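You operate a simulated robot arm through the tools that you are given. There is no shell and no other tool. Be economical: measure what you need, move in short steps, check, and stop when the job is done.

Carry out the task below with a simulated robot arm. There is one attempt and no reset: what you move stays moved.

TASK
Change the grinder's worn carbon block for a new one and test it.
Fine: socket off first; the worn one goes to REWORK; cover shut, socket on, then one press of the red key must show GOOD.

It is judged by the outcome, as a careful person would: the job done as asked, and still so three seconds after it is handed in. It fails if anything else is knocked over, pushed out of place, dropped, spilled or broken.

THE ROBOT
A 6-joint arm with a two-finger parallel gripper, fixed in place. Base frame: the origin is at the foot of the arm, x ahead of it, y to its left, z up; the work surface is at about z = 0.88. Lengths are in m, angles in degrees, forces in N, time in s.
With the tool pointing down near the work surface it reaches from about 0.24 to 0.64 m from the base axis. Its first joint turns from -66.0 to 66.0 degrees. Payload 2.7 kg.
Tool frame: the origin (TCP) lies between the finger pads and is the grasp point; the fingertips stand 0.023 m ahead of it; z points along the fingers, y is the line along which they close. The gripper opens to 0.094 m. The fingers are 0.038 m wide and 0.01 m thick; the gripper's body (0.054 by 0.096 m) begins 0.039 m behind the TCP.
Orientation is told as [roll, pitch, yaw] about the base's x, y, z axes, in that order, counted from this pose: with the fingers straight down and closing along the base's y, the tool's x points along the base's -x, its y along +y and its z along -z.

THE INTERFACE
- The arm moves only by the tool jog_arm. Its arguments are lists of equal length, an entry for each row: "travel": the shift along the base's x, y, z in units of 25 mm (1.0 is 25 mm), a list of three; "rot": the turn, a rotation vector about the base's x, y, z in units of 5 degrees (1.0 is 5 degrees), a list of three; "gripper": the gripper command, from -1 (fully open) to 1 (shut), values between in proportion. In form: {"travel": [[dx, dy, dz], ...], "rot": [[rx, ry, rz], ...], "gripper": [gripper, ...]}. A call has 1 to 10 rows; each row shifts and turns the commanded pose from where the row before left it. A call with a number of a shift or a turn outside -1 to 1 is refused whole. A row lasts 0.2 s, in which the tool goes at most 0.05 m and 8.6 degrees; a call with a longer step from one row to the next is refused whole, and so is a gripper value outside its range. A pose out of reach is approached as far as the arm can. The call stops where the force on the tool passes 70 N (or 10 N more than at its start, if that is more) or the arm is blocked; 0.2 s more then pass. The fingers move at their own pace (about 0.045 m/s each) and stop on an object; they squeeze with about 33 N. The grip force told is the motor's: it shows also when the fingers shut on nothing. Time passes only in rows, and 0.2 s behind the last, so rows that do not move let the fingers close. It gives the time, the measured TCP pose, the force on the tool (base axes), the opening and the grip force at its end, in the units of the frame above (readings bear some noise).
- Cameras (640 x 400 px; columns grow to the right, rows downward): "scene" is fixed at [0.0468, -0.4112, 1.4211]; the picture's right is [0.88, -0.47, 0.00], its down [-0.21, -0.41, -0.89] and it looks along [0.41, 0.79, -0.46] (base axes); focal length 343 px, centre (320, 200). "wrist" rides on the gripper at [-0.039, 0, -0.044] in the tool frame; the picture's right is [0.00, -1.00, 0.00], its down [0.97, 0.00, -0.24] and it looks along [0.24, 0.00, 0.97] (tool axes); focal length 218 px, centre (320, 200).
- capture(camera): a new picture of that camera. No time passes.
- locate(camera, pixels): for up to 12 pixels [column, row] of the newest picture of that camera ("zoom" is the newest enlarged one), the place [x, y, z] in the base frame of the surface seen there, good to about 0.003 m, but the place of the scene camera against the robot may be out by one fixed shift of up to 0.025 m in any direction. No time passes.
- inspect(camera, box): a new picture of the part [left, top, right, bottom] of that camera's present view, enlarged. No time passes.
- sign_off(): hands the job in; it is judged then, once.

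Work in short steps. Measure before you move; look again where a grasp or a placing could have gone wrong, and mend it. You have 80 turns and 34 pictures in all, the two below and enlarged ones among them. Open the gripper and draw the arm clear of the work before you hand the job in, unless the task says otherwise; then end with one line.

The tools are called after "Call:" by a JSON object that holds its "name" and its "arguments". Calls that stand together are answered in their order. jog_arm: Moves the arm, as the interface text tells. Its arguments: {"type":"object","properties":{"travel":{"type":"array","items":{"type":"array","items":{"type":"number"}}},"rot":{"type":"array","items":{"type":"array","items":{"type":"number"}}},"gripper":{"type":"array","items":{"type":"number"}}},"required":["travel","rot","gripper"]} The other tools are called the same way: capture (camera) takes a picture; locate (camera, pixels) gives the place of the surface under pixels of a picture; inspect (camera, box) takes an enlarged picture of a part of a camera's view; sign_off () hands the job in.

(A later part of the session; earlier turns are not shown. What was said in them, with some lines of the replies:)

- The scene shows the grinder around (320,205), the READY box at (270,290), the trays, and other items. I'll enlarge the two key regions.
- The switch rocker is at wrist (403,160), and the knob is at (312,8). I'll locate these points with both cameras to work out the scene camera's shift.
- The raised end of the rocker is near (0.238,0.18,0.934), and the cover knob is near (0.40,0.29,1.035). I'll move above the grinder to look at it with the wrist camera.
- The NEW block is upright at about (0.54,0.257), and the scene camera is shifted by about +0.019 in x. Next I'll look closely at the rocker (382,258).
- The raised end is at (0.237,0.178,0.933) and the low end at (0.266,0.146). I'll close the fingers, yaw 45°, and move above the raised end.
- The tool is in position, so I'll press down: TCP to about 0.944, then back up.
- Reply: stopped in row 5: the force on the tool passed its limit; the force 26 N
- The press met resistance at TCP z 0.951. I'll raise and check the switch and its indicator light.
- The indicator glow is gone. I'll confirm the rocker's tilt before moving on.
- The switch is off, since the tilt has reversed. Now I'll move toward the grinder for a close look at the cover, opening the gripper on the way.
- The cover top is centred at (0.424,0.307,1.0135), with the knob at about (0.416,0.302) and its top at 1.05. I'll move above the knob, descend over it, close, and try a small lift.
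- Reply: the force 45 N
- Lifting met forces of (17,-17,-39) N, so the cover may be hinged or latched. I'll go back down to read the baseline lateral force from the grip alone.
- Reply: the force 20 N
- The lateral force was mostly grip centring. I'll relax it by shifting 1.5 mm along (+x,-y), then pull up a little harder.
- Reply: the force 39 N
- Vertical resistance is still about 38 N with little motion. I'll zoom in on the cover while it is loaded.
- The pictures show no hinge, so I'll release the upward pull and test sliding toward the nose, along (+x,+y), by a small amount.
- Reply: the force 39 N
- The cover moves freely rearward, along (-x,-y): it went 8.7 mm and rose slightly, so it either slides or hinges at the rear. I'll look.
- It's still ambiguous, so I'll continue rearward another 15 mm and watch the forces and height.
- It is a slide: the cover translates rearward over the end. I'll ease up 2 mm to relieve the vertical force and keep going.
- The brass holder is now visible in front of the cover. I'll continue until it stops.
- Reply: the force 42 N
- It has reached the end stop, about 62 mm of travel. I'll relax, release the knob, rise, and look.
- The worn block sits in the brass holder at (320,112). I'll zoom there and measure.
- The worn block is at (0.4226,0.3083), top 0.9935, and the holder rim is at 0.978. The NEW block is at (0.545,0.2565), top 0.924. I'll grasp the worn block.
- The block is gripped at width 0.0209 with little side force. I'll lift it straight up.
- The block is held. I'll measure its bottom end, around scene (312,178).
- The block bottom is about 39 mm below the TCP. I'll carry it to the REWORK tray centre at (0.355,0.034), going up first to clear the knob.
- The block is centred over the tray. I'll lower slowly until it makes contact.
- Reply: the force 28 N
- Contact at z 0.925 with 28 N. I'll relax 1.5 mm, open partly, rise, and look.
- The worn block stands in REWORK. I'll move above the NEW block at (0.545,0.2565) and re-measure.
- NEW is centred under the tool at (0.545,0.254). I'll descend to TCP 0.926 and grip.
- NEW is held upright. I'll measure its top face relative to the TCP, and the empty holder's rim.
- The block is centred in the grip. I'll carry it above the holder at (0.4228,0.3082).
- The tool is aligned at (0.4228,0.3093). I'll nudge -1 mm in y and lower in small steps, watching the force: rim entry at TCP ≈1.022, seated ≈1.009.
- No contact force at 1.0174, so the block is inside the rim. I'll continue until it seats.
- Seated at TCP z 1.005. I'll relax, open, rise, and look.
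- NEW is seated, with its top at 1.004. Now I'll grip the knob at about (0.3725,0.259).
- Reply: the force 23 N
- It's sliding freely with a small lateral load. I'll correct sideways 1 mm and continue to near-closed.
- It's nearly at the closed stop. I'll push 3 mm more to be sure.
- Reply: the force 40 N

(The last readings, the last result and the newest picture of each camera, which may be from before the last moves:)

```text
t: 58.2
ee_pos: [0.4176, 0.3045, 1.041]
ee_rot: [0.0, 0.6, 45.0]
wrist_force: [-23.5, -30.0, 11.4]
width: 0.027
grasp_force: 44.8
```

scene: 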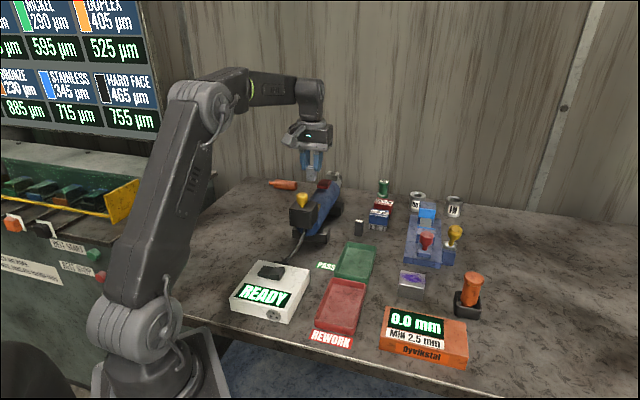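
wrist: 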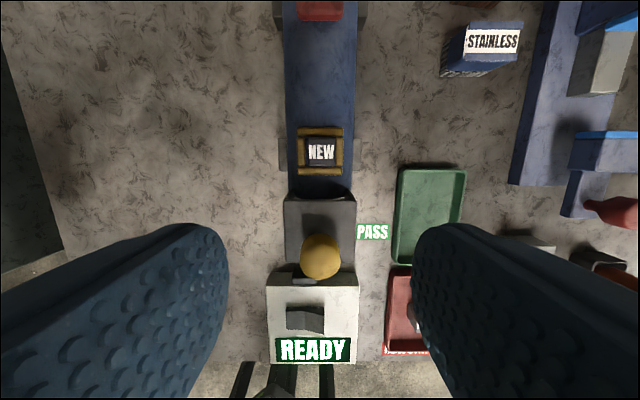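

Closed against the stop with 38 N. I'll relax, release, and rise, and look while travelling toward the switch.

Call:
{"name": "jog_arm", "arguments": {"travel": [[-0.09, -0.09, 0], [0, 0, 0], [0, 0, 0], [0, 0, 0.4], [0, 0, 0.9], [0, 0, 1], [0, 0, 1], [0, 0, 1], [-0.4, -0.4, 0], [0, 0, 0]], "rot": [[0, 0, 0], [0, 0, 0], [0, 0, 0], [0, 0, 0], [0, 0, 0], [0, 0, 0], [0, 0, 0], [0, 0, 0], [0, 0, 0], [0, 0, 0]], "gripper": [1, -0.3, -0.3, -0.3, -0.3, -0.3, -0.3, -0.3, -0.3, -0.3]}}

Call:
{"name": "capture", "arguments": {"camera": "wrist"}}

Call:
{"name": "locate", "arguments": {"camera": "wrist", "pixels": [[300, 120], [345, 120], [300, 165], [345, 165], [320, 150], [320, 105], [320, 280], [320, 20]]}}

```text
t: 60.4
ee_pos: [0.4059, 0.2928, 1.1479]
ee_rot: [-0.1, 0.0, 44.9]
wrist_force: [0.2, 0.8, 1.4]
width: 0.0612
grasp_force: 0.1
```

```text
6 pictures are left
```

wrist: 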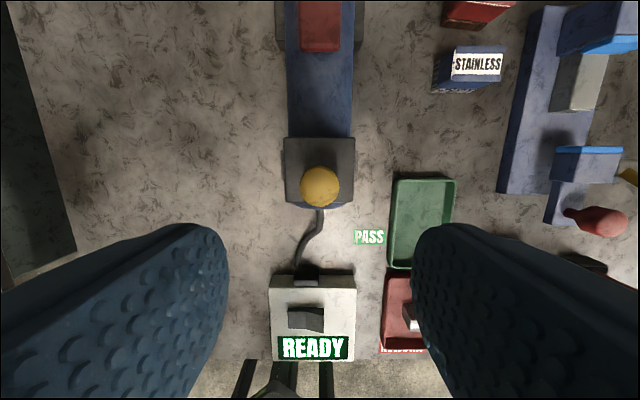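

```text
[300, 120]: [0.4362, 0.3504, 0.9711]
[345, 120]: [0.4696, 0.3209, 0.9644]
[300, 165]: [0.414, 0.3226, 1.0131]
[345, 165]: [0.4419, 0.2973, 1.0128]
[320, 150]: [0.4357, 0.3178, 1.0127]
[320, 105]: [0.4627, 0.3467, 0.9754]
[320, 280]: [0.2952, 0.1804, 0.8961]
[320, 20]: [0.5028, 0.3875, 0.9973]
```

The cover is shut. Now I'll close the fingers and go above the raised rocker end at (0.268,0.144).

Call:
{"name": "jog_arm", "arguments": {"travel": [[-0.789, -0.851, 0], [-0.789, -0.851, 0], [-0.789, -0.851, 0], [-0.789, -0.851, 0], [-0.789, -0.851, -0.5], [-0.789, -0.851, -0.9], [-0.789, -0.851, -0.9], [0, 0, -1], [0, 0, -1], [0, 0, -1]], "rot": [[0, 0, 0], [0, 0, 0], [0, 0, 0], [0, 0, 0], [0, 0, 0], [0, 0, 0], [0, 0, 0], [0, 0, 0], [0, 0, 0], [0, 0, 0]], "gripper": [1, 1, 1, 1, 1, 1, 1, 1, 1, 1]}}

Call:
{"name": "jog_arm", "arguments": {"travel": [[0, 0, -0.8], [0, 0, -0.5], [0, 0, -0.4], [0, 0, -0.2]], "rot": [[0, 0, 0], [0, 0, 0], [0, 0, 0], [0, 0, 0]], "gripper": [1, 1, 1, 1]}}

```text
t: 62.6
ee_pos: [0.2697, 0.1464, 1.0156]
ee_rot: [-0.1, -0.1, 45.1]
wrist_force: [-0.2, -0.7, -0.1]
width: 0.0002
grasp_force: 33.0
```

```text
t: 63.6
ee_pos: [0.2704, 0.1461, 0.9681]
ee_rot: [-0.1, -0.2, 45.1]
wrist_force: [0.8, -0.1, 0.2]
width: 0.0
grasp_force: 33.0
```

Call:
{"name": "jog_arm", "arguments": {"travel": [[0, 0, -0.3], [0, 0, -0.2], [0, 0, -0.15], [0, 0, -0.15], [0, 0, -0.1], [0, 0, -0.1]], "rot": [[0, 0, 0], [0, 0, 0], [0, 0, 0], [0, 0, 0], [0, 0, 0], [0, 0, 0]], "gripper": [1, 1, 1, 1, 1, 1]}}

Call:
{"name": "jog_arm", "arguments": {"travel": [[0, 0, 0.5], [0, 0, 1], [0, 0, 1], [0, 0, 1], [0, 0, 1], [0, 0, 1], [0, 0, 1], [0, 0, 0]], "rot": [[0, 0, 0], [0, 0, 0], [0, 0, 0], [0, 0, 0], [0, 0, 0], [0, 0, 0], [0, 0, 0], [0, 0, 0]], "gripper": [1, 1, 1, 1, 1, 1, 1, 1]}}

Call:
{"name": "capture", "arguments": {"camera": "wrist"}}

```text
t: 64.8
ee_pos: [0.2686, 0.1461, 0.9505]
ee_rot: [-0.2, -0.1, 45.0]
wrist_force: [-10.6, -4.0, 22.6]
width: 0.0001
grasp_force: 33.3
stopped in row 5: the force on the tool passed its limit (the readings are from after the stop); the commanded pose is now the measured one
```

```text
t: 66.6
ee_pos: [0.269, 0.1472, 1.1123]
ee_rot: [-0.1, -0.2, 45.1]
wrist_force: [-0.6, -0.1, -0.2]
width: 0.0001
grasp_force: 32.5
```

```text
5 pictures are left
```

wrist: 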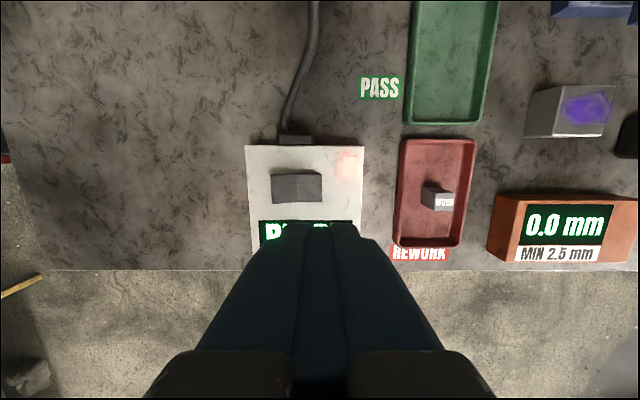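

The socket light is back on. Now I'll move above the red key on the grinder at (0.511,0.390,0.996).

Call:
{"name": "jog_arm", "arguments": {"travel": [[0.968, 0.972, 0.15], [0.968, 0.972, 0.15], [0.968, 0.972, 0.15], [0.968, 0.972, 0.15], [0.968, 0.972, 0.15], [0.968, 0.972, 0], [0.968, 0.972, 0], [0.968, 0.972, 0], [0.968, 0.972, 0], [0.968, 0.972, 0]], "rot": [[0, 0, 0], [0, 0, 0], [0, 0, 0], [0, 0, 0], [0, 0, 0], [0, 0, 0], [0, 0, 0], [0, 0, 0], [0, 0, 0], [0, 0, 0]], "gripper": [1, 1, 1, 1, 1, 1, 1, 1, 1, 1]}}

Call:
{"name": "capture", "arguments": {"camera": "wrist"}}

```text
t: 68.8
ee_pos: [0.4765, 0.3585, 1.121]
ee_rot: [-0.1, -0.1, 45.0]
wrist_force: [-0.5, -0.4, 0.7]
width: 0.0
grasp_force: 32.3
out of reach, approached as far as the arm can: row 9, 10
```

```text
4 pictures are left
```

wrist: 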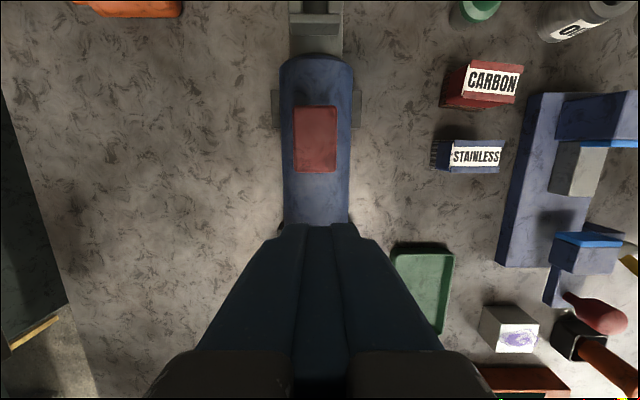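

The arm hit its reach limit at this height. I'll measure the key's extents at (316,139) to choose a nearer press point.

Call:
{"name": "locate", "arguments": {"camera": "wrist", "pixels": [[316, 139], [316, 110], [316, 168], [298, 139], [334, 139], [316, 178], [316, 155]]}}

```text
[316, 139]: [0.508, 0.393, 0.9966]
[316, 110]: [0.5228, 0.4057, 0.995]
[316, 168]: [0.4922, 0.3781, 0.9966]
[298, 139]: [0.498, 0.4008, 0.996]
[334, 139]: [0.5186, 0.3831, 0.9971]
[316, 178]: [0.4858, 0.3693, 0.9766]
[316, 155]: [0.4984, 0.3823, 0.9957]
```

Key centre is (0.508,0.3925), 45 mm long, top 0.997. I'll descend to about 1.05 and see where the arm settles.

Call:
{"name": "jog_arm", "arguments": {"travel": [[0, 0, -0.8], [0, 0, -0.8], [0, 0, -0.8], [0, 0, 0]], "rot": [[0, 0, 0], [0, 0, 0], [0, 0, 0], [0, 0, 0]], "gripper": [1, 1, 1, 1]}}

```text
t: 69.8
ee_pos: [0.4776, 0.3571, 1.059]
ee_rot: [-0.1, -0.2, 45.1]
wrist_force: [0.0, 0.1, 0.5]
width: 0.0
grasp_force: 33.1
```

Call:
{"name": "jog_arm", "arguments": {"travel": [[0.4, 0.5, 0], [0.4, 0.5, 0], [0.1, 0.1, -0.2], [0, 0, -0.2], [0, 0, 0]], "rot": [[0, 0, 0], [0, 0, 0], [0, 0, 0], [0, 0, 0], [0, 0, 0]], "gripper": [1, 1, 1, 1, 1]}}

```text
t: 71.0
ee_pos: [0.4936, 0.3771, 1.0492]
ee_rot: [-0.1, -0.2, 45.0]
wrist_force: [0.1, 0.0, 1.5]
width: 0.0
grasp_force: 32.9
out of reach, approached as far as the arm can: row 2
```

Call:
{"name": "jog_arm", "arguments": {"travel": [[0.1, 0.1, -0.15], [0.1, 0.1, -0.15], [0.1, 0.1, 0], [0, 0, 0]], "rot": [[0, 0, 0], [0, 0, 0], [0, 0, 0], [0, 0, 0]], "gripper": [1, 1, 1, 1]}}

```text
t: 72.0
ee_pos: [0.4948, 0.3786, 1.0415]
ee_rot: [-0.1, -0.3, 45.1]
wrist_force: [-1.2, -0.6, -0.1]
width: 0.0
grasp_force: 32.9
out of reach, approached as far as the arm can: row 2
```

The leading edge of the fingers covers the rear half of the key up to its centre. I'll press slowly with a single stroke.

Call:
{"name": "jog_arm", "arguments": {"travel": [[0, 0, -0.3], [0, 0, -0.3], [0, 0, -0.15], [0, 0, -0.1], [0, 0, -0.1], [0, 0, -0.1], [0, 0, -0.1], [0, 0, 0]], "rot": [[0, 0, 0], [0, 0, 0], [0, 0, 0], [0, 0, 0], [0, 0, 0], [0, 0, 0], [0, 0, 0], [0, 0, 0]], "gripper": [1, 1, 1, 1, 1, 1, 1, 1]}}

Call:
{"name": "capture", "arguments": {"camera": "scene"}}

```text
t: 73.8
ee_pos: [0.4965, 0.3813, 1.0129]
ee_rot: [0.0, -0.3, 45.1]
wrist_force: [-0.3, 1.3, 5.0]
width: 0.0
grasp_force: 32.9
```

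```text
3 pictures are left
```

scene: 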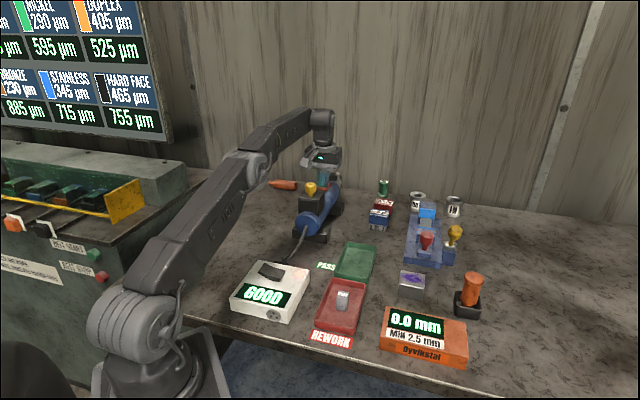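

The display reads GOOD. I'll lift straight up, draw back, and open the gripper once clear.

Call:
{"name": "jog_arm", "arguments": {"travel": [[0, 0, 0.6], [0, 0, 1], [0, 0, 1], [0, 0, 1], [-0.5, -0.5, 1], [-0.9, -0.8, 0.6], [-0.9, -0.8, 0.5], [-0.9, -0.5, 0.5], [-0.9, -0.3, 0], [-0.9, 0, 0]], "rot": [[0, 0, 0], [0, 0, 0], [0, 0, 0], [0, 0, 0], [0, 0, 0], [0, 0, 0], [0, 0, 0], [0, 0, 0], [0, 0, 0], [0, 0, 0]], "gripper": [1, 1, 1, 1, 1, 1, 1, -1, -1, -1]}}

Call:
{"name": "jog_arm", "arguments": {"travel": [[0, 0, 0], [0, 0, 0], [0, 0, 0]], "rot": [[0, 0, 0], [0, 0, 0], [0, 0, 0]], "gripper": [-1, -1, -1]}}

Call:
{"name": "inspect", "arguments": {"camera": "scene", "box": [220, 150, 480, 350]}}

```text
t: 76.0
ee_pos: [0.3571, 0.297, 1.1519]
ee_rot: [-0.1, -0.3, 45.1]
wrist_force: [-0.2, -0.6, 0.2]
width: 0.0688
grasp_force: 0.1
out of reach, approached as far as the arm can: row 2, 3, 4
```

```text
t: 76.8
ee_pos: [0.3577, 0.2967, 1.1517]
ee_rot: [-0.1, -0.2, 45.1]
wrist_force: [-0.7, 0.3, 0.1]
width: 0.0938
grasp_force: 0.0
```

```text
2.00 times, centred on (350, 250) of scene
```

zoom: 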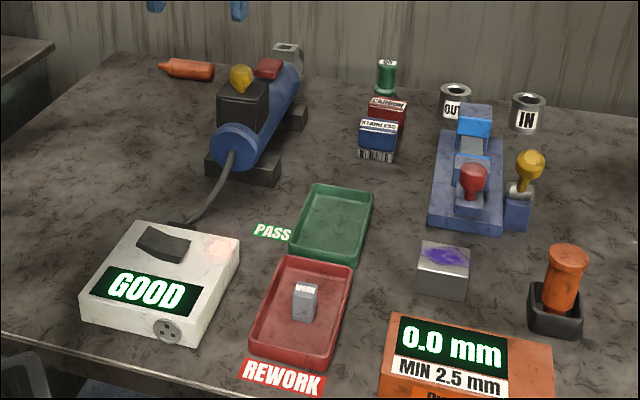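

The display still shows GOOD, the worn block is in REWORK, the cover is shut, the socket is on, and the arm is clear with the gripper open.

Call:
{"name": "sign_off", "arguments": {}}

```text
The job is handed in.
```

The grinder has its new carbon block: the worn one is in REWORK, the cover is shut, the socket is on, and one press of the red key showed GOOD.
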